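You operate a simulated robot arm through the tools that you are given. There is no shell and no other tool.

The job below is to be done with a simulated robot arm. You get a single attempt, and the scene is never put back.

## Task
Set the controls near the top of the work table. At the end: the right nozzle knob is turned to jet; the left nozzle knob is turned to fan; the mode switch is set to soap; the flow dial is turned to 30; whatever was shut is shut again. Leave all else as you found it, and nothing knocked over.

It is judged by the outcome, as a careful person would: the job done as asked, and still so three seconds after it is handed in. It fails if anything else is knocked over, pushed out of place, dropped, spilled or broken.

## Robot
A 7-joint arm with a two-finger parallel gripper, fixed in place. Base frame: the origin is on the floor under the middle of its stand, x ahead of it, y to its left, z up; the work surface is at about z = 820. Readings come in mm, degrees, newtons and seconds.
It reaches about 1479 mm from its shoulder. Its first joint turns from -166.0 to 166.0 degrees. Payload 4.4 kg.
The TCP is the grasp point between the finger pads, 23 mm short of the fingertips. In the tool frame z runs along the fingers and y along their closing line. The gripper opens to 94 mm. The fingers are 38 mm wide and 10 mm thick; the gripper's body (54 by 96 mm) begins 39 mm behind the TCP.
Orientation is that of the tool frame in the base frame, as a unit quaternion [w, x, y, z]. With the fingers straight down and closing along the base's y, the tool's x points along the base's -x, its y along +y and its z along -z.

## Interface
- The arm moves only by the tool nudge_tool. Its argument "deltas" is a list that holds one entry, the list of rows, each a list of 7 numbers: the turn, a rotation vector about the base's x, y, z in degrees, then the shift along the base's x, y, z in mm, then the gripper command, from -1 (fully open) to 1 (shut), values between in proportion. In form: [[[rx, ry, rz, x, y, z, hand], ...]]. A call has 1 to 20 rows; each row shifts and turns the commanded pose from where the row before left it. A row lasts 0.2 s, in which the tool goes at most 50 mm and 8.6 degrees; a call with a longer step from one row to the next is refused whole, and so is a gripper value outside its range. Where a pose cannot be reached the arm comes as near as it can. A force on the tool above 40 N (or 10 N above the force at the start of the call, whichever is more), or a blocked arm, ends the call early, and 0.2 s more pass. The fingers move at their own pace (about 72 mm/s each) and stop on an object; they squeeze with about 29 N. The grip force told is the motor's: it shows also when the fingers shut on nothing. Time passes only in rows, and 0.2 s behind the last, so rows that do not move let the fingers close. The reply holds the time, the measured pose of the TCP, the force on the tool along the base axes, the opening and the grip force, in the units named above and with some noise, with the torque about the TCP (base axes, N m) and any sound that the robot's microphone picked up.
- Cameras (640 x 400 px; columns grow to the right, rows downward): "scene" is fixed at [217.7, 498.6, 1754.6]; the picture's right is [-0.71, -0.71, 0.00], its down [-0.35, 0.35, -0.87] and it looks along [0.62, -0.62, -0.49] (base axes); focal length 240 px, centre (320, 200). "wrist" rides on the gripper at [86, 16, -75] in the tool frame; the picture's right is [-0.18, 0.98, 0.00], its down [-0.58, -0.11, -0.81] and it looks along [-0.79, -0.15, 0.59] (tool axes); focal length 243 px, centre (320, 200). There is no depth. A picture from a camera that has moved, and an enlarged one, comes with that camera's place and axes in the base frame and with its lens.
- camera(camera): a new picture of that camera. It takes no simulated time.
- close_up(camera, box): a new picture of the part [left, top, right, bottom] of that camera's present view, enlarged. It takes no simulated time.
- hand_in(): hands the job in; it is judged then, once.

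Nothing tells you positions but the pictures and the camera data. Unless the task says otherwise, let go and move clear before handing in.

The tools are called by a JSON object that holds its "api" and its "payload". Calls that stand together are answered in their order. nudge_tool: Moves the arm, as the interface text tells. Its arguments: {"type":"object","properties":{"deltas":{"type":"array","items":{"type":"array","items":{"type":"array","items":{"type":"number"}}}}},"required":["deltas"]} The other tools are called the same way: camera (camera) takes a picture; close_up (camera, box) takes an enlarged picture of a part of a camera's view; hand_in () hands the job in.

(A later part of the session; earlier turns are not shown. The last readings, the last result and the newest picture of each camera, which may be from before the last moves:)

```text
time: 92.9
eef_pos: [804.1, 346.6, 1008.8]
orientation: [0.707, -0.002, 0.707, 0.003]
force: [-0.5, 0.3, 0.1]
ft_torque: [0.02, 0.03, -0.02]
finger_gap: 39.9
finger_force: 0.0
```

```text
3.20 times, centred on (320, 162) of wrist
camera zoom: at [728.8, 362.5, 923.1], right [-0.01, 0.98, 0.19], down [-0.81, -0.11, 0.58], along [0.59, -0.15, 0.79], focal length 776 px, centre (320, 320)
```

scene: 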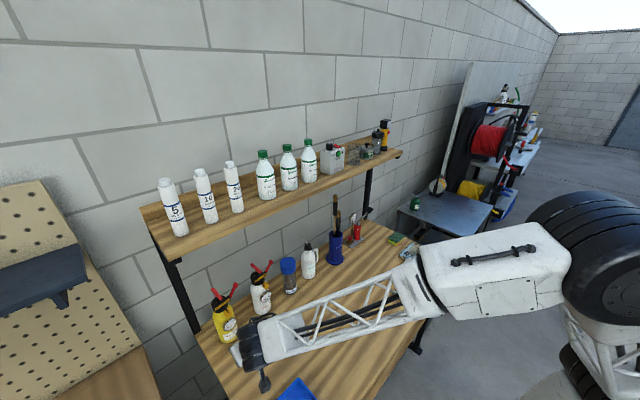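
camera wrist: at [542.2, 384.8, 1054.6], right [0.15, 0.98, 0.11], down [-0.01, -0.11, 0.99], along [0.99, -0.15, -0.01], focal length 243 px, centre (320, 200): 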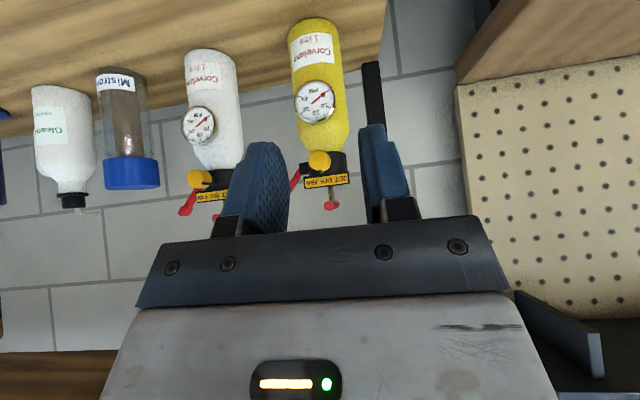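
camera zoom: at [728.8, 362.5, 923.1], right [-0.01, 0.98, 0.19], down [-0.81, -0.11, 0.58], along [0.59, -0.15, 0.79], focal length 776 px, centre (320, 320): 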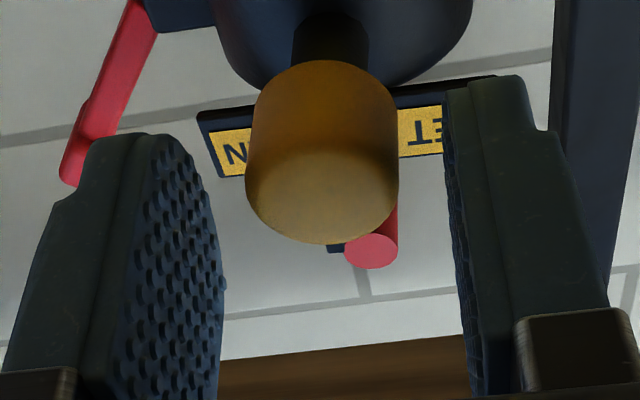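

{"api": "nudge_tool", "payload": {"deltas": [[[0, 0, 0, 0, 0.5, 0.5, 0.15], [0, 0, 0, 0, 0, 0, 0.15], [0, 0, 0, 0, 0, 0, 0.3], [0, 0, 0, 0, 0, 0, 0.45], [0, 0, 0, 0, 0, 0, 0.55], [0, 0, 0, 0, 0, 0, 0.55]]]}}

{"api": "close_up", "payload": {"camera": "wrist", "box": [220, 100, 420, 225]}}

{"api": "close_up", "payload": {"camera": "scene", "box": [205, 280, 261, 315]}}

```text
time: 94.3
eef_pos: [804.0, 346.2, 1009.9]
orientation: [0.707, -0.001, 0.707, 0.003]
force: [1.5, 0.4, -0.1]
ft_torque: [0.01, -0.25, 0.08]
finger_gap: 23.2
finger_force: 29.2
```

```text
3.20 times, centred on (320, 162) of wrist
camera zoom: at [728.3, 362.7, 923.8], right [-0.01, 0.98, 0.19], down [-0.81, -0.11, 0.58], along [0.59, -0.15, 0.79], focal length 776 px, centre (320, 320)
```

zoom: 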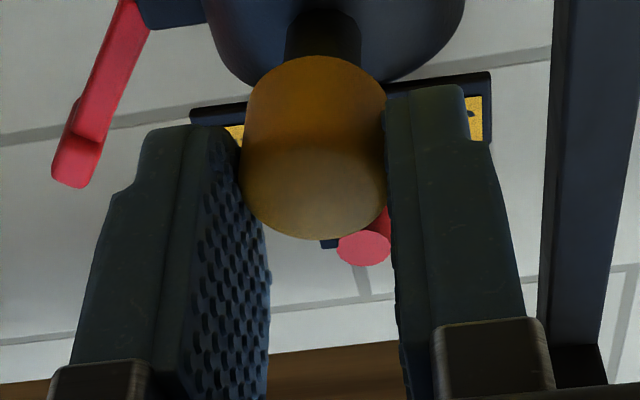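

```text
11.43 times, centred on (233, 298) of scene
camera zoom: at [217.7, 498.6, 1754.6], right [-0.71, -0.71, 0.0], down [-0.35, 0.35, -0.87], along [0.62, -0.62, -0.49], focal length 2742 px, centre (1314, -914)
```

zoom: 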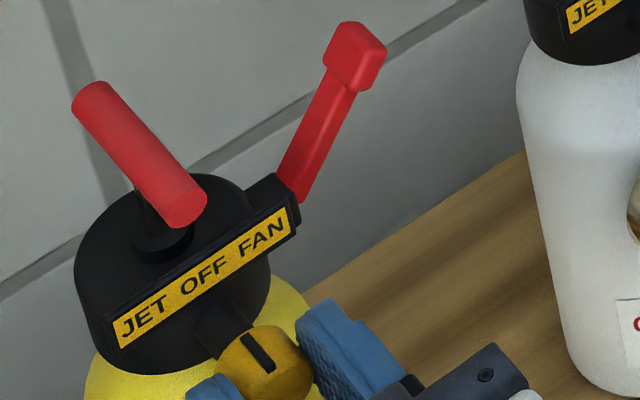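

Gripped. I turn clockwise as seen from the front (rx positive) toward FAN: first 45°, then check.

{"api": "nudge_tool", "payload": {"deltas": [[[3, 0, 0, 0, 0, 0, 0.55], [3, 0, 0, 0, 0, 0, 0.55], [3, 0, 0, 0, 0, 0, 0.55], [3, 0, 0, 0, 0, 0, 0.55], [3, 0, 0, 0, 0, 0, 0.55], [3, 0, 0, 0, 0, 0, 0.55], [3, 0, 0, 0, 0, 0, 0.55], [3, 0, 0, 0, 0, 0, 0.55], [3, 0, 0, 0, 0, 0, 0.55], [3, 0, 0, 0, 0, 0, 0.55], [3, 0, 0, 0, 0, 0, 0.55], [3, 0, 0, 0, 0, 0, 0.55], [3, 0, 0, 0, 0, 0, 0.55], [3, 0, 0, 0, 0, 0, 0.55], [3, 0, 0, 0, 0, 0, 0.55], [0, 0, 0, 0, 0, 0, 0.55]]]}}

{"api": "close_up", "payload": {"camera": "scene", "box": [190, 270, 270, 350]}}

{"api": "close_up", "payload": {"camera": "wrist", "box": [220, 100, 420, 225]}}

{"api": "close_up", "payload": {"camera": "scene", "box": [205, 280, 261, 315]}}

```text
time: 97.7
eef_pos: [804.6, 384.8, 1064.5]
orientation: [0.656, 0.256, 0.671, 0.232]
force: [0.1, 0.1, -4.5]
ft_torque: [-0.02, 0.31, 0.01]
finger_gap: 23.1
finger_force: 28.8
out of reach, approached as far as the arm can: row 11, 12, 13, 14, 15
```

```text
5.00 times, centred on (230, 310) of scene
camera zoom: at [217.7, 498.6, 1754.6], right [-0.71, -0.71, 0.0], down [-0.35, 0.35, -0.87], along [0.62, -0.62, -0.49], focal length 1200 px, centre (770, -350)
```

zoom: 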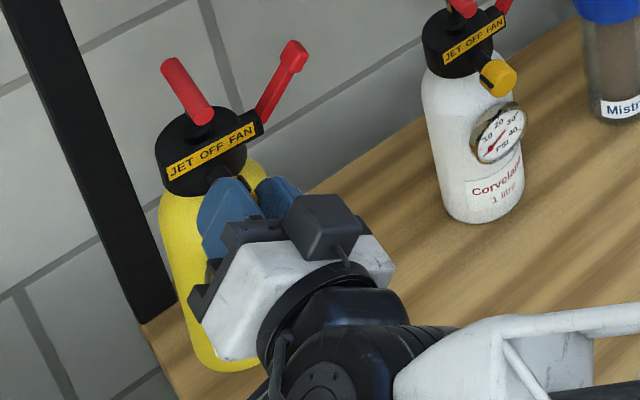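

```text
3.20 times, centred on (320, 162) of wrist
camera zoom: at [729.7, 456.3, 1011.5], right [0.04, 0.63, 0.78], down [-0.81, -0.44, 0.4], along [0.59, -0.64, 0.49], focal length 776 px, centre (320, 320)
```

zoom: 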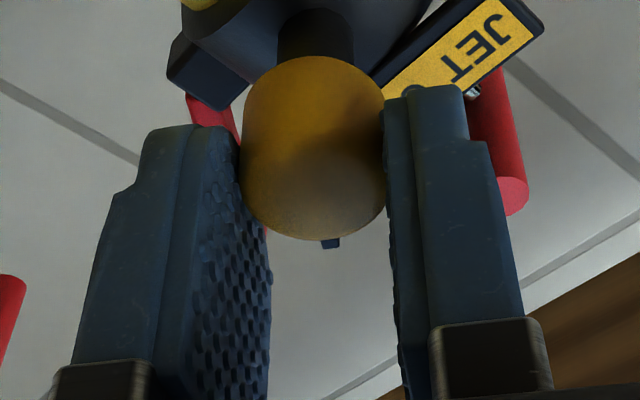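

```text
11.43 times, centred on (233, 298) of scene
camera zoom: at [217.7, 498.6, 1754.6], right [-0.71, -0.71, 0.0], down [-0.35, 0.35, -0.87], along [0.62, -0.62, -0.49], focal length 2742 px, centre (1314, -914)
```

zoom: 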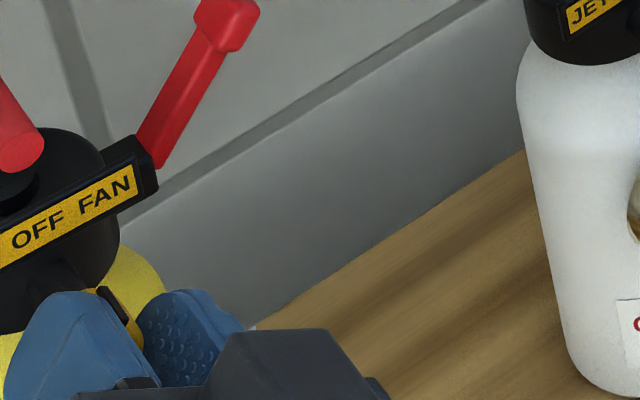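

The arm ran out of wrist travel at ~30° roll and, in approximating, lifted the yellow bottle off the table by the knob (about 55 mm up, 38 mm left). Nothing was hit. I gently retrace: rolling the command back to the reachable 30° lowers the bottle back to where it stood.

{"api": "nudge_tool", "payload": {"deltas": [[[-1.5, 0, 0, 0, 0, 0, 0.55], [-1.5, 0, 0, 0, 0, 0, 0.55], [-1.5, 0, 0, 0, 0, 0, 0.55], [-1.5, 0, 0, 0, 0, 0, 0.55]]]}}

{"api": "close_up", "payload": {"camera": "scene", "box": [190, 270, 270, 350]}}

{"api": "camera", "payload": {"camera": "scene"}}

```text
time: 98.7
eef_pos: [803.9, 385.0, 1064.9]
orientation: [0.671, 0.22, 0.676, 0.21]
force: [0.3, 0.0, -4.3]
ft_torque: [-0.02, 0.27, -0.02]
finger_gap: 23.0
finger_force: 28.9
```

```text
5.00 times, centred on (230, 310) of scene
camera zoom: at [217.7, 498.6, 1754.6], right [-0.71, -0.71, 0.0], down [-0.35, 0.35, -0.87], along [0.62, -0.62, -0.49], focal length 1200 px, centre (770, -350)
```

zoom: 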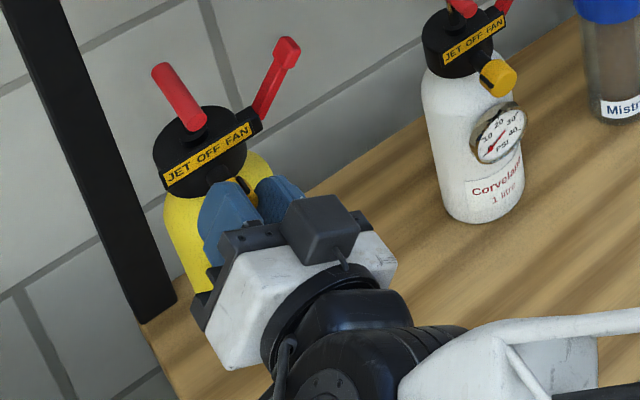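

```text
taken
```

scene: 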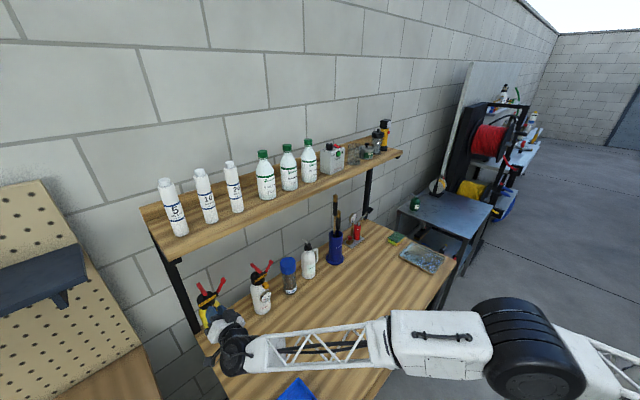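

The arm now holds that raised pose (bottle hanging upright by its knob, ~4.5 N). I carry it back to the right: first y -38.8 mm, then down most of the way, rolling back 3° so the bottle hangs vertical.

{"api": "nudge_tool", "payload": {"deltas": [[[-1, 0, 0, 0, -7.8, 0, 0.55], [-1, 0, 0, 0, -7.8, 0, 0.55], [-1, 0, 0, 0, -7.8, 0, 0.55], [0, 0, 0, 0, -7.8, 0, 0.55], [0, 0, 0, 0, -7.6, 0, 0.55], [0, 0, 0, 0, 0, -8, 0.55], [0, 0, 0, 0, 0, -8, 0.55], [0, 0, 0, 0, 0, -8, 0.55], [0, 0, 0, 0, 0, -8, 0.55], [0, 0, 0, 0, 0, -8, 0.55], [0, 0, 0, 0, 0, 0, 0.55]]]}}

{"api": "close_up", "payload": {"camera": "scene", "box": [190, 270, 270, 350]}}

{"api": "close_up", "payload": {"camera": "scene", "box": [205, 280, 261, 315]}}

{"api": "camera", "payload": {"camera": "wrist"}}

```text
time: 101.1
eef_pos: [804.6, 347.5, 1023.5]
orientation: [0.675, 0.202, 0.683, 0.19]
force: [0.3, 0.0, -3.9]
ft_torque: [0.02, 0.29, 0.0]
finger_gap: 22.9
finger_force: 29.2
```

```text
5.00 times, centred on (230, 310) of scene
camera zoom: at [217.7, 498.6, 1754.6], right [-0.71, -0.71, 0.0], down [-0.35, 0.35, -0.87], along [0.62, -0.62, -0.49], focal length 1200 px, centre (770, -350)
```

zoom: 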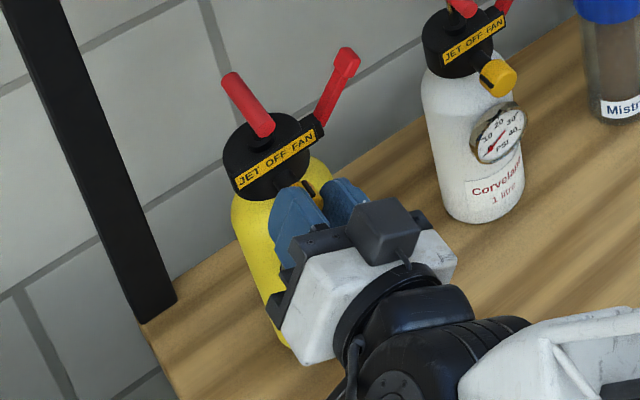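

```text
11.43 times, centred on (233, 298) of scene
camera zoom: at [217.7, 498.6, 1754.6], right [-0.71, -0.71, 0.0], down [-0.35, 0.35, -0.87], along [0.62, -0.62, -0.49], focal length 2742 px, centre (1314, -914)
```

zoom: 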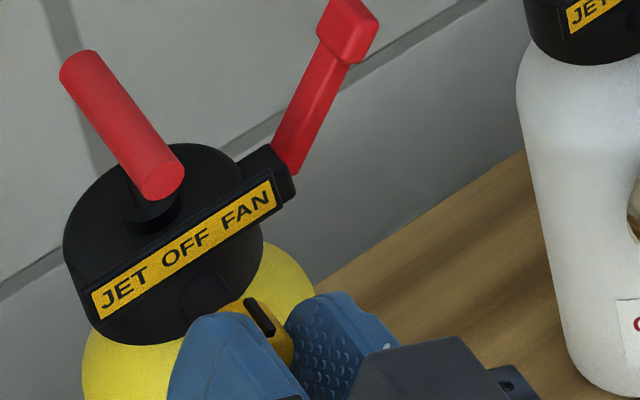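

```text
taken
camera wrist: at [729.2, 409.1, 960.6], right [0.02, 0.73, 0.68], down [-0.81, -0.39, 0.45], along [0.59, -0.56, 0.58], focal length 243 px, centre (320, 200)
```

wrist: 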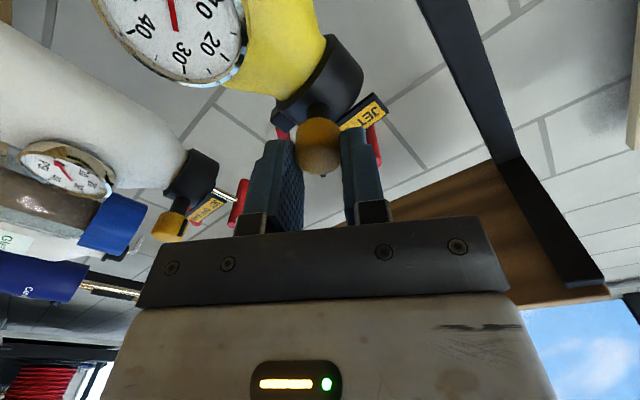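

The bottle hangs upright (label slope equals the original), about 14 mm above its standing height and ~3 mm left. I move -2.7 mm in y and lower to just above the table, watching force.

{"api": "nudge_tool", "payload": {"deltas": [[[0, 0, 0, 0, -1.4, 0, 0.55], [0, 0, 0, 0, -1.3, 0, 0.55], [0, 0, 0, 0, 0, -4, 0.55], [0, 0, 0, 0, 0, -3, 0.55], [0, 0, 0, 0, 0, -3, 0.55], [0, 0, 0, 0, 0, 0, 0.55]]]}}

{"api": "close_up", "payload": {"camera": "scene", "box": [205, 280, 261, 315]}}

{"api": "close_up", "payload": {"camera": "scene", "box": [190, 240, 350, 340]}}

```text
time: 102.5
eef_pos: [804.8, 347.3, 1018.4]
orientation: [0.676, 0.202, 0.684, 0.187]
force: [0.5, 0.7, -4.8]
ft_torque: [-0.03, 0.29, 0.01]
finger_gap: 22.9
finger_force: 28.9
out of reach, approached as far as the arm can: row 4
```

```text
11.43 times, centred on (233, 298) of scene
camera zoom: at [217.7, 498.6, 1754.6], right [-0.71, -0.71, 0.0], down [-0.35, 0.35, -0.87], along [0.62, -0.62, -0.49], focal length 2742 px, centre (1314, -914)
```

zoom: 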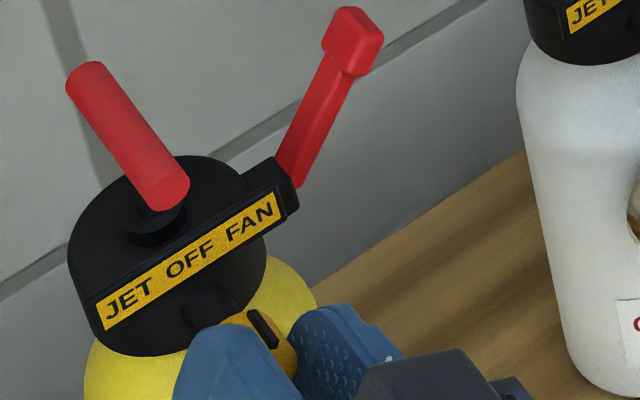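

```text
4.00 times, centred on (270, 290) of scene
camera zoom: at [217.7, 498.6, 1754.6], right [-0.71, -0.71, 0.0], down [-0.35, 0.35, -0.87], along [0.62, -0.62, -0.49], focal length 960 px, centre (520, -160)
```

zoom: 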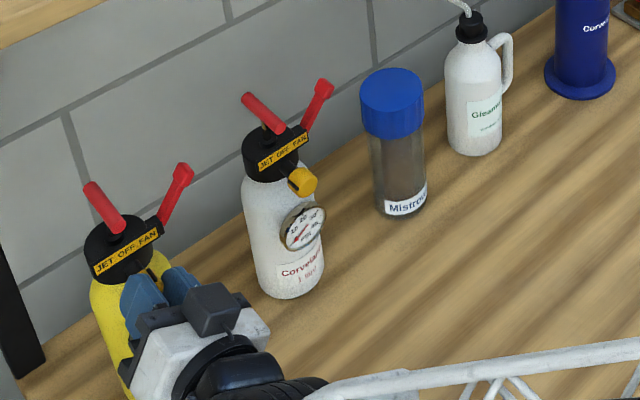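

Near the wrist limit again at this roll, so I roll back 3° (the bottle leans 3°, harmless) and continue lowering until the table takes the weight.

{"api": "nudge_tool", "payload": {"deltas": [[[-1.5, 0, 0, 0, 0, 0, 0.55], [-1.5, 0, 0, 0, 0, 0, 0.55], [-0.5, 0, 0, 0, -0.5, -2, 0.55], [0, 0, 0, 0, 0, -2, 0.55], [0, 0, 0, 0, 0, 0, 0.55]]]}}

{"api": "close_up", "payload": {"camera": "scene", "box": [205, 280, 261, 315]}}

```text
time: 103.7
eef_pos: [804.3, 345.7, 1011.8]
orientation: [0.682, 0.181, 0.688, 0.171]
force: [1.2, -0.5, -3.4]
ft_torque: [0.03, 0.31, -0.03]
finger_gap: 23.0
finger_force: 29.0
```

```text
11.43 times, centred on (233, 298) of scene
camera zoom: at [217.7, 498.6, 1754.6], right [-0.71, -0.71, 0.0], down [-0.35, 0.35, -0.87], along [0.62, -0.62, -0.49], focal length 2742 px, centre (1314, -914)
```

zoom: 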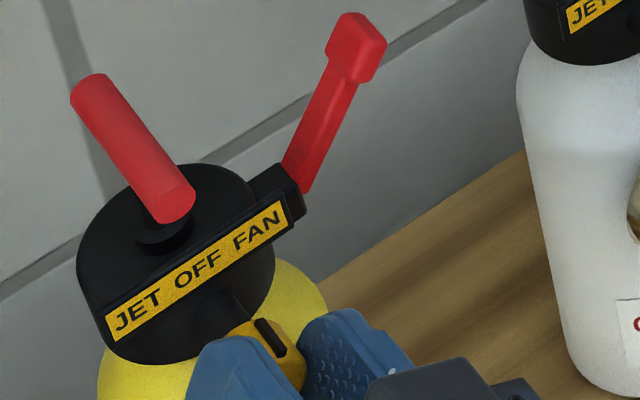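

Nearly there (force still -3.4 N). Lowering the last 2–3 mm.

{"api": "nudge_tool", "payload": {"deltas": [[[0, 0, 0, 0, 0, -1, 0.55], [0, 0, 0, 0, 0, -1, 0.55], [0, 0, 0, 0, 0, 0, 0.55]]]}}

{"api": "close_up", "payload": {"camera": "scene", "box": [205, 280, 261, 315]}}

{"api": "close_up", "payload": {"camera": "scene", "box": [190, 290, 262, 350]}}

```text
time: 104.5
eef_pos: [804.3, 345.1, 1011.4]
orientation: [0.683, 0.181, 0.687, 0.172]
force: [-3.5, -0.8, 8.9]
ft_torque: [0.07, -0.09, -0.05]
finger_gap: 22.6
finger_force: 29.0
```

```text
11.43 times, centred on (233, 298) of scene
camera zoom: at [217.7, 498.6, 1754.6], right [-0.71, -0.71, 0.0], down [-0.35, 0.35, -0.87], along [0.62, -0.62, -0.49], focal length 2742 px, centre (1314, -914)
```

zoom: 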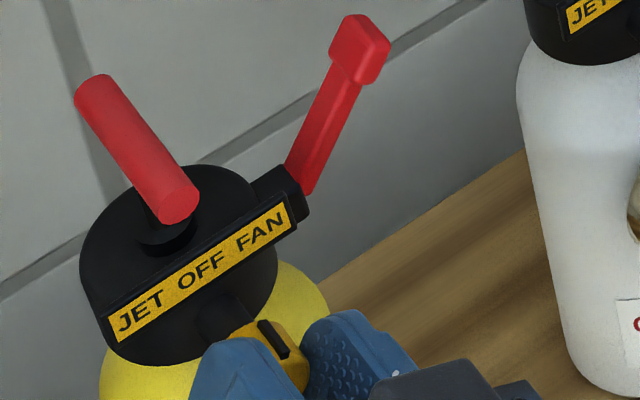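

```text
6.67 times, centred on (226, 320) of scene
camera zoom: at [217.7, 498.6, 1754.6], right [-0.71, -0.71, 0.0], down [-0.35, 0.35, -0.87], along [0.62, -0.62, -0.49], focal length 1599 px, centre (947, -600)
```

zoom: 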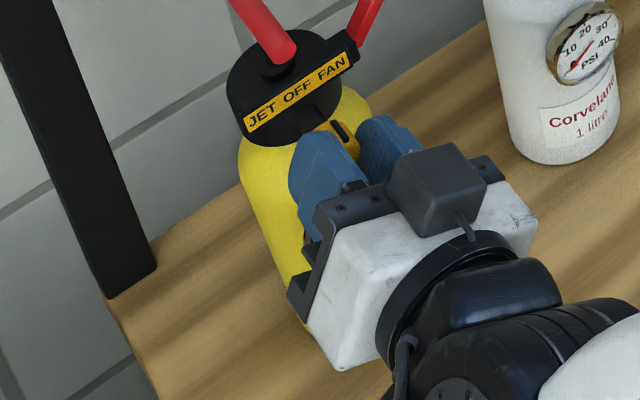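

The table now carries the bottle. I unload a touch, open the fingers and back straight out.

{"api": "nudge_tool", "payload": {"deltas": [[[0, 0, 0, 0, 0, 0.8, 0.55], [0, 0, 0, 0, 0, 0, 0.45], [0, 0, 0, 0, 0, 0, 0.35], [0, 0, 0, 0, 0, 0, 0.2], [0, 0, 0, 0, 0, 0, 0.15], [0, 0, 0, 0, 0, 0, 0.15], [0, 0, 0, 0, 0, 0, 0.15]]]}}

{"api": "close_up", "payload": {"camera": "scene", "box": [205, 280, 261, 315]}}

{"api": "close_up", "payload": {"camera": "wrist", "box": [220, 100, 420, 225]}}

```text
time: 106.1
eef_pos: [803.8, 345.4, 1010.3]
orientation: [0.682, 0.181, 0.687, 0.173]
force: [-0.2, 0.6, -1.0]
ft_torque: [0.0, -0.07, -0.01]
finger_gap: 40.0
finger_force: 0.0
```

```text
11.43 times, centred on (233, 298) of scene
camera zoom: at [217.7, 498.6, 1754.6], right [-0.71, -0.71, 0.0], down [-0.35, 0.35, -0.87], along [0.62, -0.62, -0.49], focal length 2742 px, centre (1314, -914)
```

zoom: 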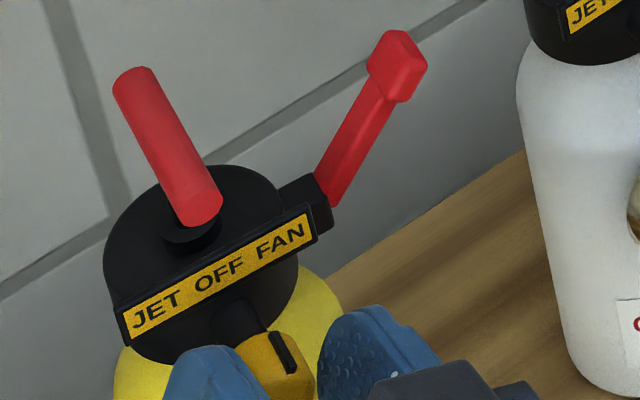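

```text
3.20 times, centred on (320, 162) of wrist
camera zoom: at [728.9, 402.7, 944.5], right [0.01, 0.77, 0.64], down [-0.81, -0.37, 0.46], along [0.59, -0.52, 0.62], focal length 776 px, centre (320, 320)
```

zoom: 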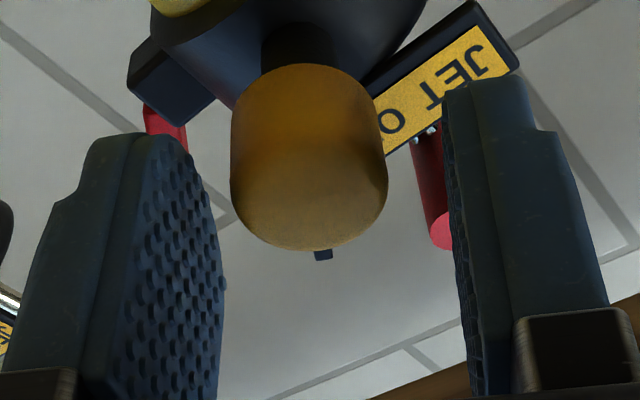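

The bottle looks slightly rocked after release. I wait a moment without moving and look again.

{"api": "nudge_tool", "payload": {"deltas": [[[0, 0, 0, 0, 0, 0, 0.15], [0, 0, 0, 0, 0, 0, 0.15]]]}}

{"api": "close_up", "payload": {"camera": "scene", "box": [205, 280, 261, 315]}}

{"api": "close_up", "payload": {"camera": "scene", "box": [190, 240, 350, 340]}}

{"api": "camera", "payload": {"camera": "wrist"}}

```text
time: 106.7
eef_pos: [804.0, 345.0, 1010.0]
orientation: [0.682, 0.181, 0.687, 0.172]
force: [-0.5, 0.1, -0.7]
ft_torque: [-0.01, 0.0, 0.0]
finger_gap: 39.9
finger_force: 0.0
```

```text
11.43 times, centred on (233, 298) of scene
camera zoom: at [217.7, 498.6, 1754.6], right [-0.71, -0.71, 0.0], down [-0.35, 0.35, -0.87], along [0.62, -0.62, -0.49], focal length 2742 px, centre (1314, -914)
```

zoom: 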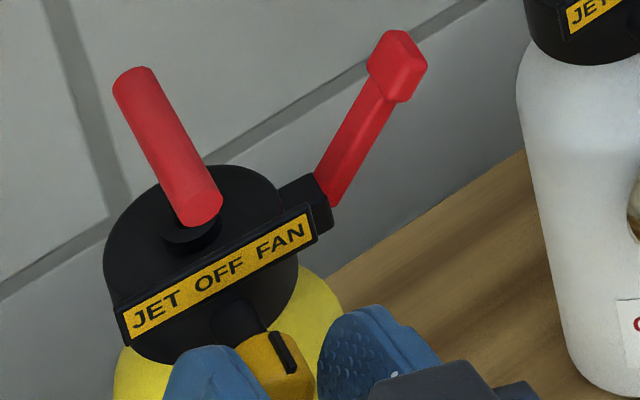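

```text
4.00 times, centred on (270, 290) of scene
camera zoom: at [217.7, 498.6, 1754.6], right [-0.71, -0.71, 0.0], down [-0.35, 0.35, -0.87], along [0.62, -0.62, -0.49], focal length 960 px, centre (520, -160)
```

zoom: 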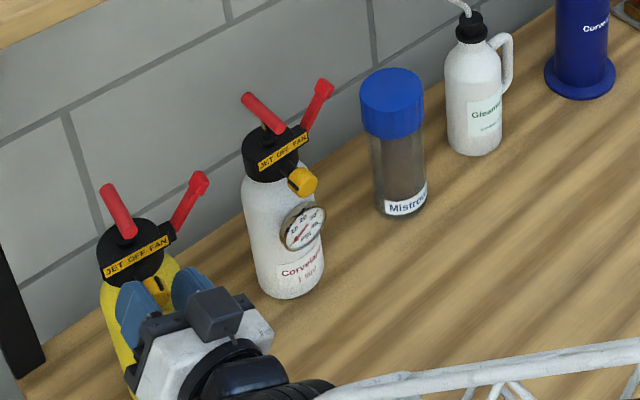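

```text
taken
camera wrist: at [728.9, 402.7, 944.5], right [0.01, 0.77, 0.64], down [-0.81, -0.37, 0.46], along [0.59, -0.52, 0.62], focal length 243 px, centre (320, 200)
```

wrist: 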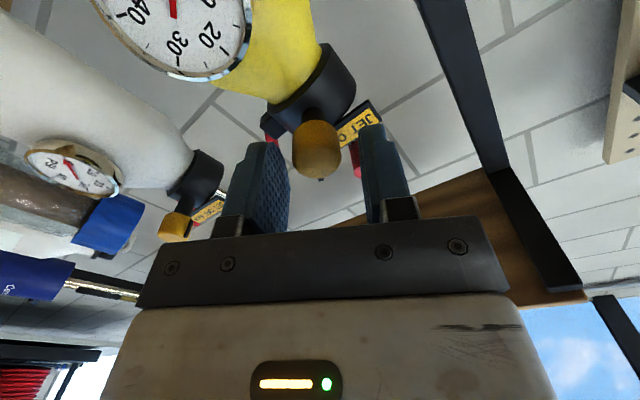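

It is static, perhaps with a small yaw or resting lean. I back the fingers straight out slowly so nothing is dragged, and watch.

{"api": "nudge_tool", "payload": {"deltas": [[[0, 0, 0, -4, 0, 0, 0.15], [0, 0, 0, -6, 0, 0, 0.15], [0, 0, 0, -10, 0, 0, 0.15], [0, 0, 0, -15, 0, 0, 0.15], [0, 0, 0, -20, 0, 0, 0.15], [0, 0, 0, -20, 0, 0, 0.15], [0, 0, 0, 0, 0, 0, 0.15]]]}}

{"api": "close_up", "payload": {"camera": "scene", "box": [205, 280, 261, 315]}}

{"api": "close_up", "payload": {"camera": "scene", "box": [190, 260, 286, 350]}}

{"api": "camera", "payload": {"camera": "wrist"}}

```text
time: 108.3
eef_pos: [727.0, 346.5, 1010.9]
orientation: [0.682, 0.182, 0.687, 0.172]
force: [0.1, 0.4, -0.6]
ft_torque: [-0.03, -0.03, -0.02]
finger_gap: 40.0
finger_force: 0.1
```

```text
11.43 times, centred on (233, 298) of scene
camera zoom: at [217.7, 498.6, 1754.6], right [-0.71, -0.71, 0.0], down [-0.35, 0.35, -0.87], along [0.62, -0.62, -0.49], focal length 2742 px, centre (1314, -914)
```

zoom: 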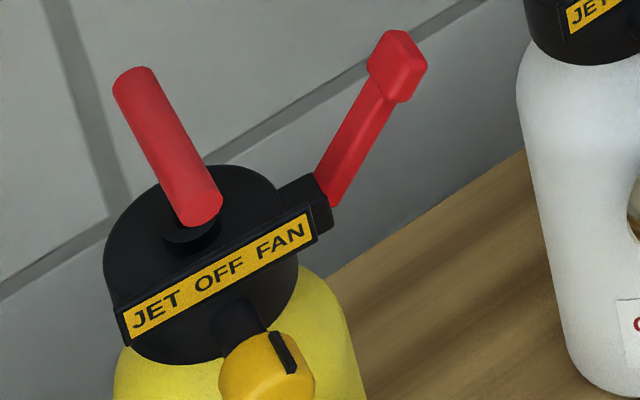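

```text
4.44 times, centred on (238, 305) of scene
camera zoom: at [217.7, 498.6, 1754.6], right [-0.71, -0.71, 0.0], down [-0.35, 0.35, -0.87], along [0.62, -0.62, -0.49], focal length 1066 px, centre (684, -267)
```

zoom: 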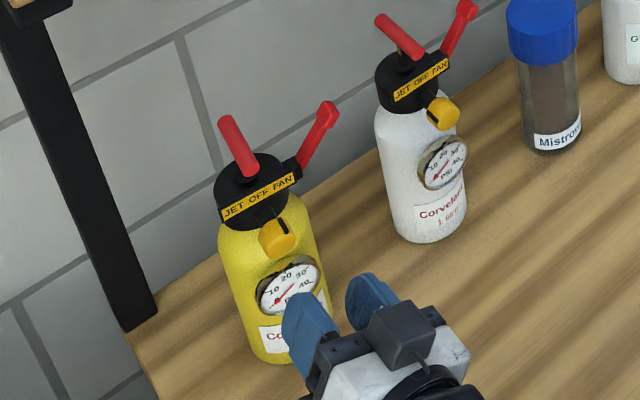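

```text
taken
camera wrist: at [651.4, 403.9, 944.8], right [0.01, 0.77, 0.64], down [-0.81, -0.37, 0.46], along [0.59, -0.52, 0.62], focal length 243 px, centre (320, 200)
```

wrist: 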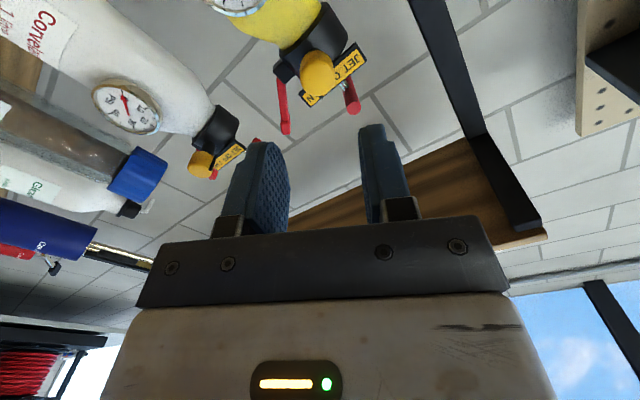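

The bottle stands freely and steadily, only turned about 7° and shifted a few mm. Its pointer is ~28° toward FAN (not yet there). I level the hand and take a front view to measure before regripping with a pre-roll that stays inside the wrist's range.

{"api": "nudge_tool", "payload": {"deltas": [[[-7.3, 0, 0, -15, 0, 0, 0.15], [-7.3, 0, 0, -15, 0, 0, 0.15], [-7.3, 0, 0, -15, 0, 0, 0.15], [-7.1, 0, 0, -15, 0, 0, 0.15], [0, 7.7, 0, -2, 3, 5, 0.15], [0, 7.7, 0, -2, 3, 5, 0.15], [0, 7.7, 0, -2, 3, 5, 0.15], [0, 7.7, 0, -2, 3, 5, 0.15], [0, 7.7, 0, -2, 3, 5, 0.15], [0, 7.7, 0, 0, 3, 5, 0.15], [0, 7.6, 0, 0, 3, 5, 0.15], [0, 0, 0, 0, 0, 0, 0.15]]]}}

{"api": "camera", "payload": {"camera": "wrist"}}

{"api": "close_up", "payload": {"camera": "wrist", "box": [260, 110, 388, 190]}}

{"api": "close_up", "payload": {"camera": "scene", "box": [190, 260, 286, 350]}}

```text
time: 110.9
eef_pos: [658.9, 365.6, 1045.9]
orientation: [0.309, 0.002, 0.951, -0.008]
force: [-0.7, -0.4, 0.2]
ft_torque: [-0.01, 0.03, 0.0]
finger_gap: 39.9
finger_force: 0.1
```

```text
taken
camera wrist: at [544.8, 383.1, 1056.5], right [0.16, 0.98, 0.1], down [0.0, -0.1, 1.0], along [0.99, -0.16, -0.01], focal length 243 px, centre (320, 200)
```

wrist: 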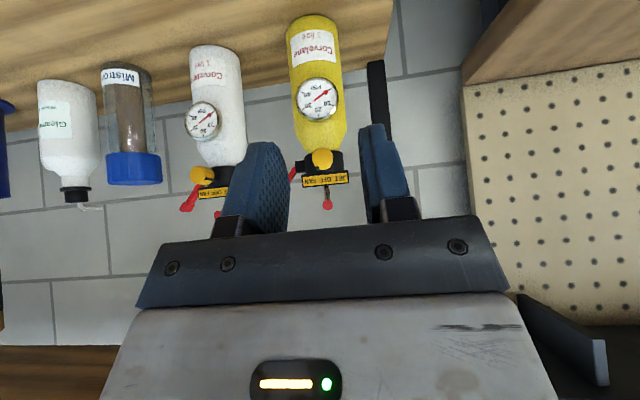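

```text
5.00 times, centred on (324, 150) of wrist
camera zoom: at [544.8, 383.1, 1056.5], right [0.16, 0.98, 0.1], down [0.0, -0.1, 1.0], along [0.99, -0.16, -0.01], focal length 1213 px, centre (300, 450)
```

zoom: 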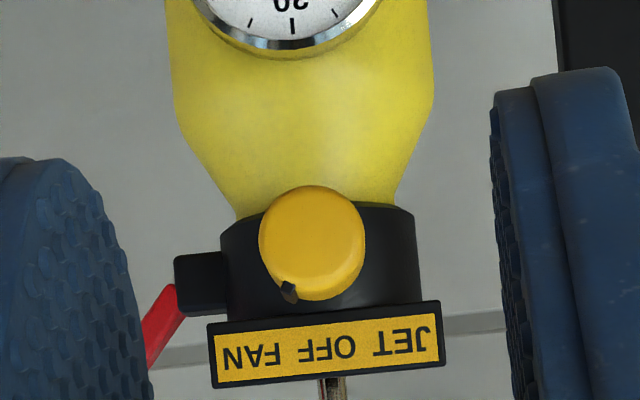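

```text
4.44 times, centred on (238, 305) of scene
camera zoom: at [217.7, 498.6, 1754.6], right [-0.71, -0.71, 0.0], down [-0.35, 0.35, -0.87], along [0.62, -0.62, -0.49], focal length 1066 px, centre (684, -267)
```

zoom: 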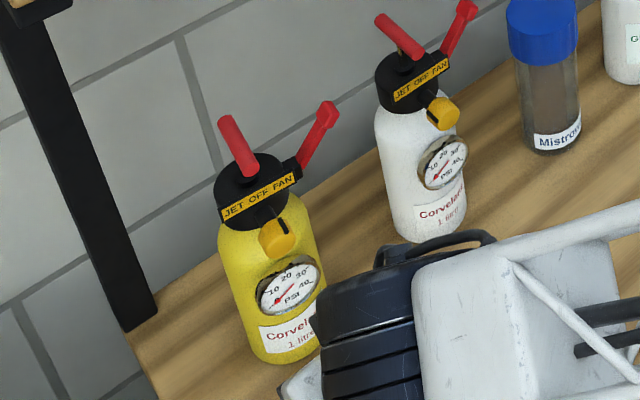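

The pointer is ~31° toward FAN and the knob is at (815.5, 347.5, 1008) with the bottle turned about -6°. I re-approach with the hand yawed -6° to match and pre-rolled -15°, so the remaining ~30° turn stays within the wrist's range.

{"api": "nudge_tool", "payload": {"deltas": [[[0, -7.7, 0, 8, -1.8, -5, 0.15], [0, -7.7, 0, 8, -1.8, -5, 0.15], [0, -7.7, 0, 8, -1.8, -5, 0.15], [0, -7.7, 0, 8, -1.8, -5, 0.15], [0, -7.7, 0, 8, -1.8, -6, 0.15], [0, -7.7, 0, 8, -1.8, -6, 0.15], [0, -7.6, 0, 8, -1.7, -6, 0.15], [0, 0, -5.7, 8, 0, 0, 0.15], [-7.4, 0.8, 0, 10, 0, 0, 0.15], [-7.0, 0.8, 0, 16, 0, 0, 0.15], [0, 0, 0, 0, 0, 0, 0.15]]]}}

{"api": "camera", "payload": {"camera": "wrist"}}

{"api": "close_up", "payload": {"camera": "wrist", "box": [220, 60, 420, 185]}}

```text
time: 113.3
eef_pos: [749.8, 354.8, 1009.3]
orientation: [0.694, -0.05, 0.706, -0.131]
force: [-0.3, 0.1, 0.2]
ft_torque: [0.04, -0.03, 0.0]
finger_gap: 39.9
finger_force: 0.1
```

```text
taken
camera wrist: at [673.5, 356.7, 922.3], right [0.11, 0.99, -0.07], down [-0.79, 0.13, 0.59], along [0.6, -0.01, 0.8], focal length 243 px, centre (320, 200)
```

wrist: 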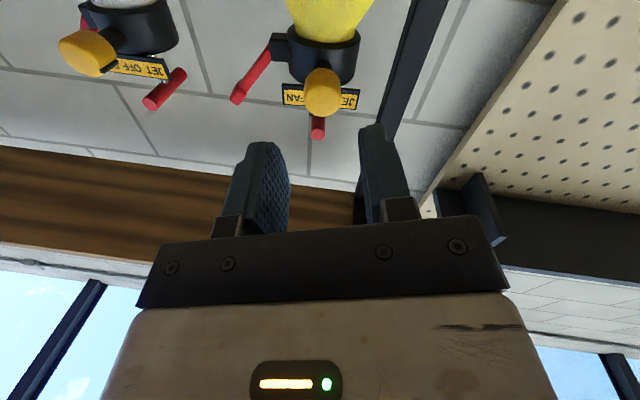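

```text
3.20 times, centred on (320, 122) of wrist
camera zoom: at [673.5, 356.7, 922.3], right [0.11, 0.99, -0.07], down [-0.79, 0.13, 0.59], along [0.6, -0.01, 0.8], focal length 776 px, centre (320, 448)
```

zoom: 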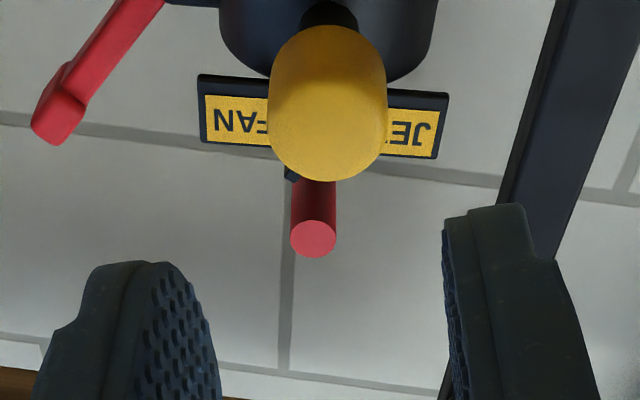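

Slight offset (+1.6 mm sideways). I correct it and advance along the knob's axis, then recheck.

{"api": "nudge_tool", "payload": {"deltas": [[[0, 0, 0, 0.2, 1.5, -0.4, 0.15], [0, 0, 0, 17, -1.85, 0, 0.15], [0, 0, 0, 17, -1.85, 0, 0.15], [0, 0, 0, 0, 0, 0, 0.15]]]}}

{"api": "close_up", "payload": {"camera": "wrist", "box": [220, 90, 420, 215]}}

```text
time: 114.3
eef_pos: [785.2, 352.7, 1010.1]
orientation: [0.694, -0.05, 0.706, -0.13]
force: [0.4, -0.2, 0.3]
ft_torque: [-0.03, 0.01, 0.0]
finger_gap: 39.9
finger_force: 0.0
```

```text
3.20 times, centred on (320, 152) of wrist
camera zoom: at [709.9, 355.8, 923.7], right [0.11, 0.99, -0.07], down [-0.8, 0.13, 0.59], along [0.6, -0.01, 0.8], focal length 776 px, centre (320, 352)
```

zoom: 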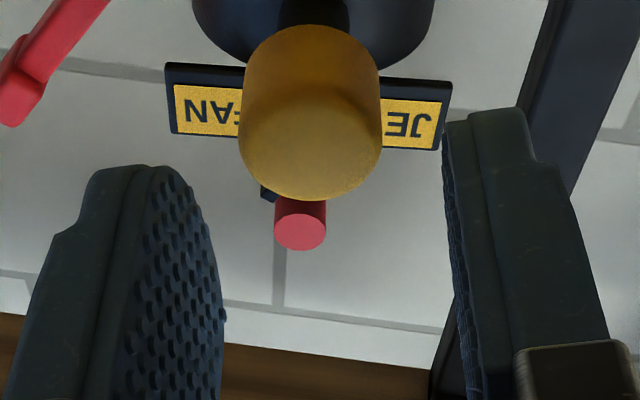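

Now it is 1.7 mm off the other way; I correct and advance the last 20 mm.

{"api": "nudge_tool", "payload": {"deltas": [[[0, 0, 0, -0.1, -1.5, 0, 0.15], [0, 0, 0, 0, 0, 0, 0.15], [0, 0, 0, 10, -1.1, 0, 0.15], [0, 0, 0, 9.5, -1.0, 0, 0.15], [0, 0, 0, 0, 0, 0, 0.15]]]}}

{"api": "close_up", "payload": {"camera": "wrist", "box": [220, 100, 420, 225]}}

{"api": "close_up", "payload": {"camera": "scene", "box": [205, 280, 261, 315]}}

```text
time: 115.5
eef_pos: [803.7, 350.5, 1009.4]
orientation: [0.694, -0.05, 0.706, -0.129]
force: [0.4, 0.2, -0.4]
ft_torque: [0.0, -0.02, 0.01]
finger_gap: 40.1
finger_force: 0.1
```

```text
3.20 times, centred on (320, 162) of wrist
camera zoom: at [727.9, 352.6, 922.5], right [0.11, 0.99, -0.07], down [-0.79, 0.13, 0.59], along [0.6, -0.01, 0.8], focal length 776 px, centre (320, 320)
```

zoom: 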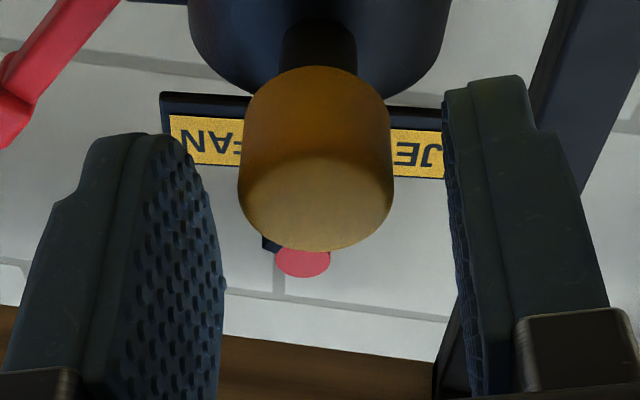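

```text
11.43 times, centred on (233, 298) of scene
camera zoom: at [217.7, 498.6, 1754.6], right [-0.71, -0.71, 0.0], down [-0.35, 0.35, -0.87], along [0.62, -0.62, -0.49], focal length 2742 px, centre (1314, -914)
```

zoom: 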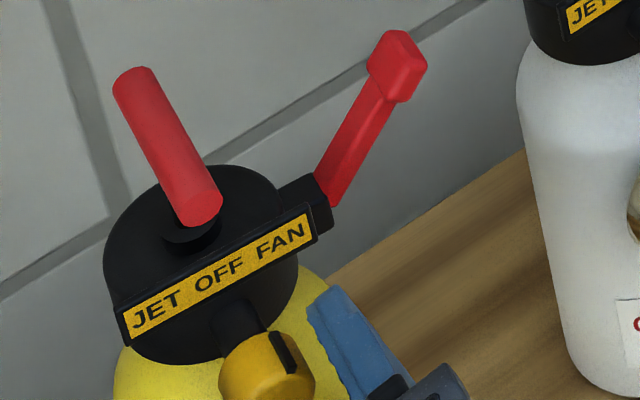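

Well centred. I close on the knob and turn it 27° clockwise toward FAN about the knob's axis.

{"api": "nudge_tool", "payload": {"deltas": [[[0, 0, 0, 0, 0, 0, 0.3], [0, 0, 0, 0, 0, 0, 0.45], [0, 0, 0, 0, 0, 0, 0.55], [0, 0, 0, 0, 0, 0, 0.55], [2.98, -0.32, 0, 0, 0, 0, 0.55], [2.98, -0.32, 0, 0, 0, 0, 0.55], [2.98, -0.32, 0, 0, 0, 0, 0.55], [2.98, -0.32, 0, 0, 0, 0, 0.55], [2.98, -0.32, 0, 0, 0, 0, 0.55], [2.98, -0.32, 0, 0, 0, 0, 0.55], [2.98, -0.32, 0, 0, 0, 0, 0.55], [0, 0, 0, 0, 0, 0, 0.55]]]}}

{"api": "close_up", "payload": {"camera": "scene", "box": [205, 280, 261, 315]}}

{"api": "close_up", "payload": {"camera": "wrist", "box": [220, 100, 420, 225]}}

{"api": "close_up", "payload": {"camera": "scene", "box": [190, 260, 286, 350]}}

```text
time: 118.1
eef_pos: [802.3, 348.7, 1008.1]
orientation: [0.706, 0.081, 0.704, -0.001]
force: [-0.5, -0.8, 17.5]
ft_torque: [-0.06, -0.63, 0.01]
finger_gap: 22.8
finger_force: 28.9
```

```text
11.43 times, centred on (233, 298) of scene
camera zoom: at [217.7, 498.6, 1754.6], right [-0.71, -0.71, 0.0], down [-0.35, 0.35, -0.87], along [0.62, -0.62, -0.49], focal length 2742 px, centre (1314, -914)
```

zoom: 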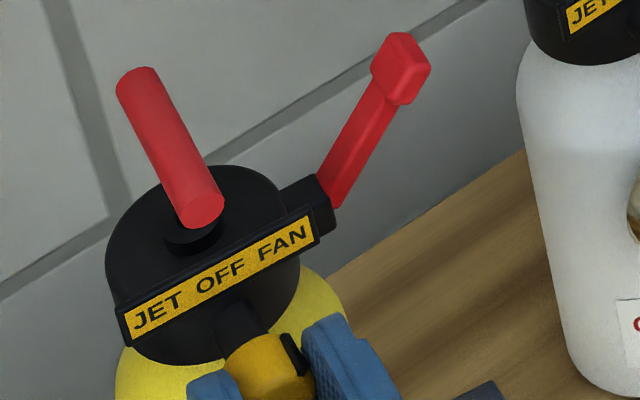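

```text
3.20 times, centred on (320, 162) of wrist
camera zoom: at [730.5, 383.3, 925.3], right [0.11, 0.95, 0.29], down [-0.82, -0.08, 0.57], along [0.56, -0.3, 0.77], focal length 776 px, centre (320, 320)
```

zoom: 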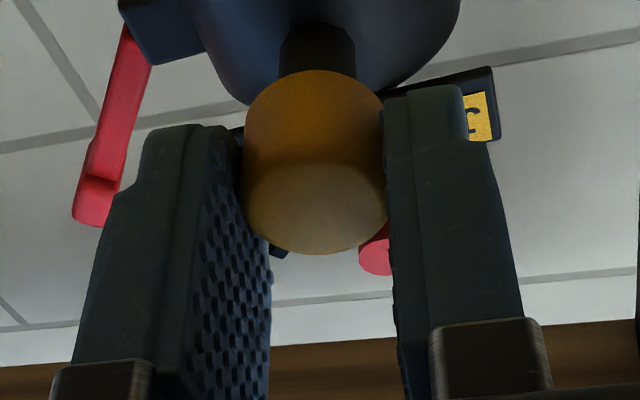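

```text
4.44 times, centred on (238, 305) of scene
camera zoom: at [217.7, 498.6, 1754.6], right [-0.71, -0.71, 0.0], down [-0.35, 0.35, -0.87], along [0.62, -0.62, -0.49], focal length 1066 px, centre (684, -267)
```

zoom: 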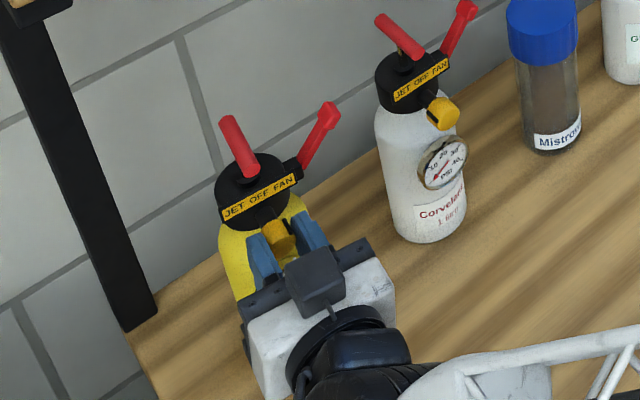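

The bottle stayed put and the knob turned ~21° more; there is some downward load, so I ease up 1 mm and turn a further 8°.

{"api": "nudge_tool", "payload": {"deltas": [[[0, 0, 0, 0, 0, 1, 0.55], [2.0, -0.22, 0, 0, 0, 0, 0.55], [2.0, -0.22, 0, 0, 0, 0, 0.55], [2.0, -0.22, 0, 0, 0, 0, 0.55], [2.0, -0.22, 0, 0, 0, 0, 0.55], [0, 0, 0, 0, 0, 0, 0.55]]]}}

{"api": "close_up", "payload": {"camera": "scene", "box": [205, 280, 261, 315]}}

{"api": "close_up", "payload": {"camera": "wrist", "box": [220, 100, 420, 225]}}

```text
time: 119.5
eef_pos: [802.7, 348.6, 1008.6]
orientation: [0.703, 0.129, 0.698, 0.048]
force: [1.5, 0.3, 4.1]
ft_torque: [-0.06, -0.42, -0.06]
finger_gap: 22.7
finger_force: 29.1
```

```text
11.43 times, centred on (233, 298) of scene
camera zoom: at [217.7, 498.6, 1754.6], right [-0.71, -0.71, 0.0], down [-0.35, 0.35, -0.87], along [0.62, -0.62, -0.49], focal length 2742 px, centre (1314, -914)
```

zoom: 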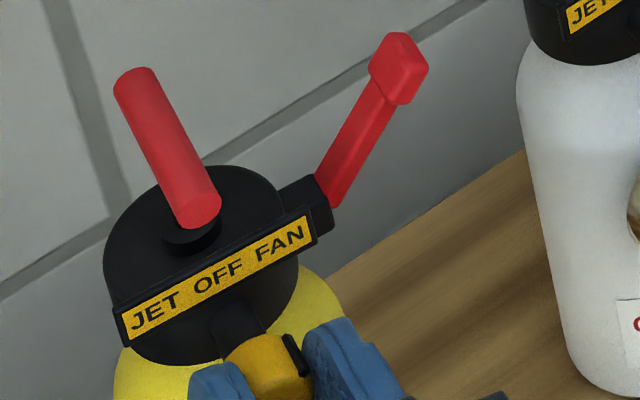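

```text
3.20 times, centred on (320, 162) of wrist
camera zoom: at [732.0, 394.8, 929.8], right [0.1, 0.9, 0.42], down [-0.83, -0.16, 0.54], along [0.55, -0.41, 0.73], focal length 776 px, centre (320, 320)
```

zoom: 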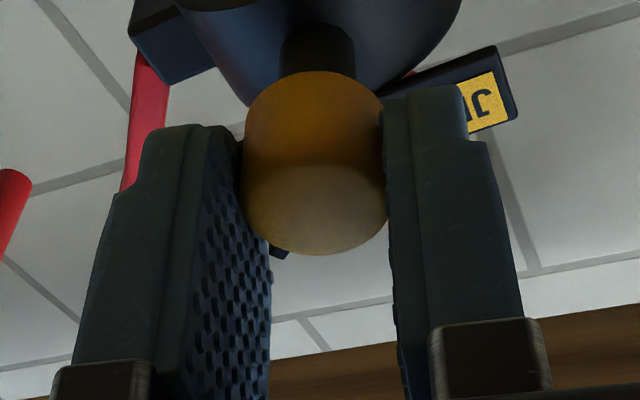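

The knob is now turned ~60° to FAN. While I hold it, I lift the bottle ~3 mm to put it back straight: yaw +7° and -2.5 mm in y restores its original stance.

{"api": "nudge_tool", "payload": {"deltas": [[[0, 0, 0, 0, 0, 1, 0.55], [0, 0, 0, 0, 0, 1, 0.55], [0, 0, 0, 0, 0, 1, 0.55], [0, 0, 0, 0, 0, 1, 0.55], [0, 0, 0, 0, 0, 0, 0.55]]]}}

{"api": "close_up", "payload": {"camera": "scene", "box": [205, 280, 261, 315]}}

{"api": "close_up", "payload": {"camera": "scene", "box": [190, 260, 286, 350]}}

```text
time: 120.7
eef_pos: [803.1, 349.7, 1012.5]
orientation: [0.703, 0.129, 0.697, 0.048]
force: [-0.1, -0.3, -4.3]
ft_torque: [0.01, 0.31, -0.01]
finger_gap: 22.6
finger_force: 29.1
```

```text
11.43 times, centred on (233, 298) of scene
camera zoom: at [217.7, 498.6, 1754.6], right [-0.71, -0.71, 0.0], down [-0.35, 0.35, -0.87], along [0.62, -0.62, -0.49], focal length 2742 px, centre (1314, -914)
```

zoom: 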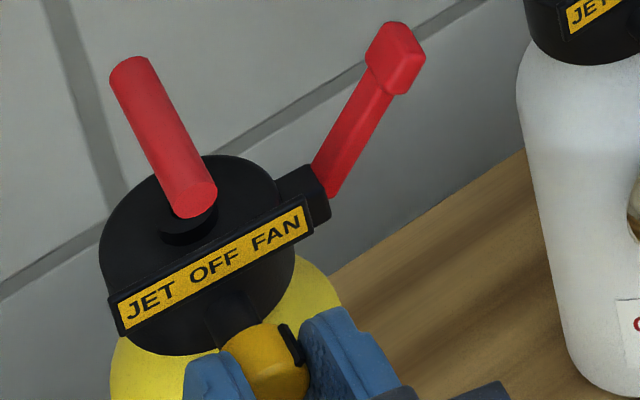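

```text
4.44 times, centred on (238, 305) of scene
camera zoom: at [217.7, 498.6, 1754.6], right [-0.71, -0.71, 0.0], down [-0.35, 0.35, -0.87], along [0.62, -0.62, -0.49], focal length 1066 px, centre (684, -267)
```

zoom: 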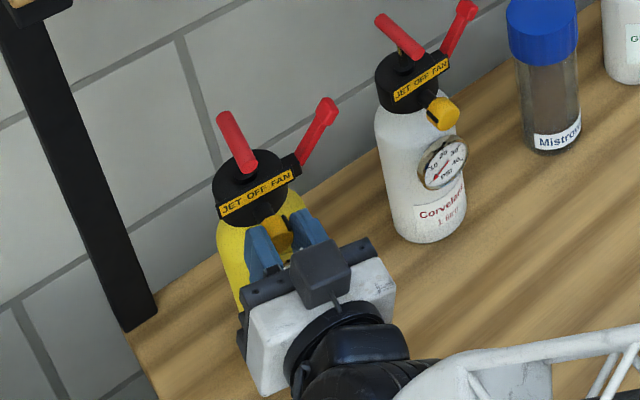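

Lifted cleanly (-4.3 N = its weight). Now yaw +7° with -2.5 mm in y.

{"api": "nudge_tool", "payload": {"deltas": [[[0, 0, 1.4, 0, -0.5, 0, 0.55], [0, 0, 1.4, 0, -0.5, 0, 0.55], [0, 0, 1.4, 0, -0.5, 0, 0.55], [0, 0, 1.4, 0, -0.5, 0, 0.55], [0, 0, 1.4, 0, -0.5, 0, 0.55], [0, 0, 0, 0, 0, 0, 0.55]]]}}

{"api": "close_up", "payload": {"camera": "scene", "box": [205, 280, 261, 315]}}

{"api": "close_up", "payload": {"camera": "wrist", "box": [220, 100, 420, 225]}}

```text
time: 122.1
eef_pos: [802.4, 347.5, 1013.3]
orientation: [0.699, 0.086, 0.704, 0.092]
force: [0.2, 0.2, -3.7]
ft_torque: [0.0, 0.27, -0.02]
finger_gap: 22.8
finger_force: 29.1
```

```text
11.43 times, centred on (233, 298) of scene
camera zoom: at [217.7, 498.6, 1754.6], right [-0.71, -0.71, 0.0], down [-0.35, 0.35, -0.87], along [0.62, -0.62, -0.49], focal length 2742 px, centre (1314, -914)
```

zoom: 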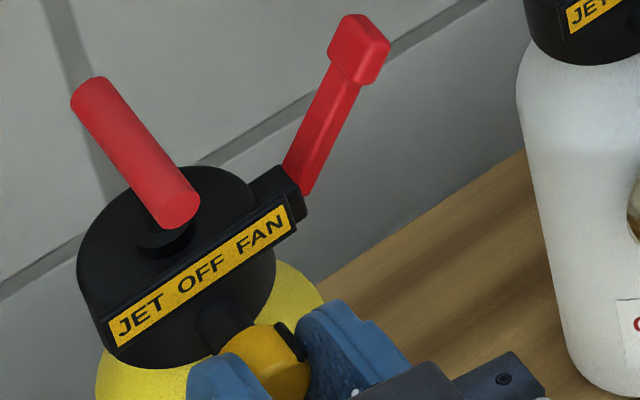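

```text
3.20 times, centred on (320, 162) of wrist
camera zoom: at [726.7, 383.8, 935.1], right [-0.01, 0.91, 0.42], down [-0.8, -0.26, 0.54], along [0.6, -0.34, 0.73], focal length 776 px, centre (320, 320)
```

zoom: 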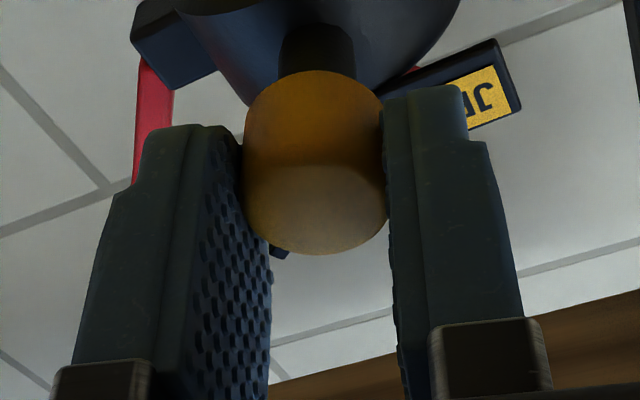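

It now matches its original look. I lower it back onto the table in 1 mm steps.

{"api": "nudge_tool", "payload": {"deltas": [[[0, 0, 0, 0.7, 0, 0, 0.55], [0, 0, 0, 0.8, 0, 0, 0.55], [0, 0, 0, 0, 0, -1, 0.55], [0, 0, 0, 0, 0, -1, 0.55], [0, 0, 0, 0, 0, 0, 0.55]]]}}

```text
time: 123.3
eef_pos: [805.6, 347.5, 1011.5]
orientation: [0.699, 0.086, 0.704, 0.092]
force: [0.9, 0.3, -3.7]
ft_torque: [-0.01, 0.31, -0.01]
finger_gap: 23.0
finger_force: 29.2
```

{"api": "nudge_tool", "payload": {"deltas": [[[0, 0, 0, 0, 0, -0.8, 0.55], [0, 0, 0, 0, 0, -0.7, 0.55], [0, 0, 0, 0, 0, 0, 0.55]]]}}

{"api": "close_up", "payload": {"camera": "scene", "box": [205, 280, 261, 315]}}

```text
time: 124.1
eef_pos: [805.0, 345.4, 1009.6]
orientation: [0.699, 0.085, 0.704, 0.093]
force: [0.2, -0.3, -4.7]
ft_torque: [0.01, 0.25, -0.01]
finger_gap: 22.4
finger_force: 29.0
```

```text
11.43 times, centred on (233, 298) of scene
camera zoom: at [217.7, 498.6, 1754.6], right [-0.71, -0.71, 0.0], down [-0.35, 0.35, -0.87], along [0.62, -0.62, -0.49], focal length 2742 px, centre (1314, -914)
```

zoom: 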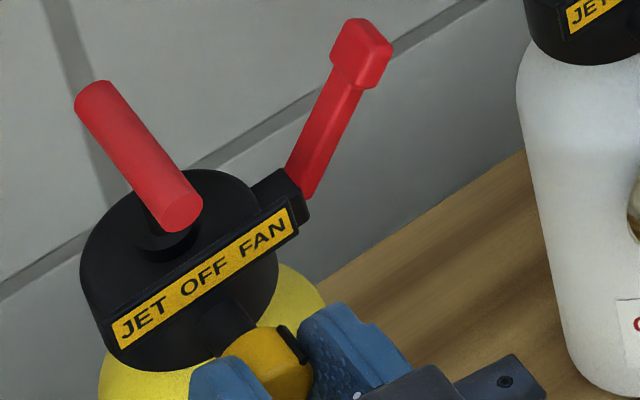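

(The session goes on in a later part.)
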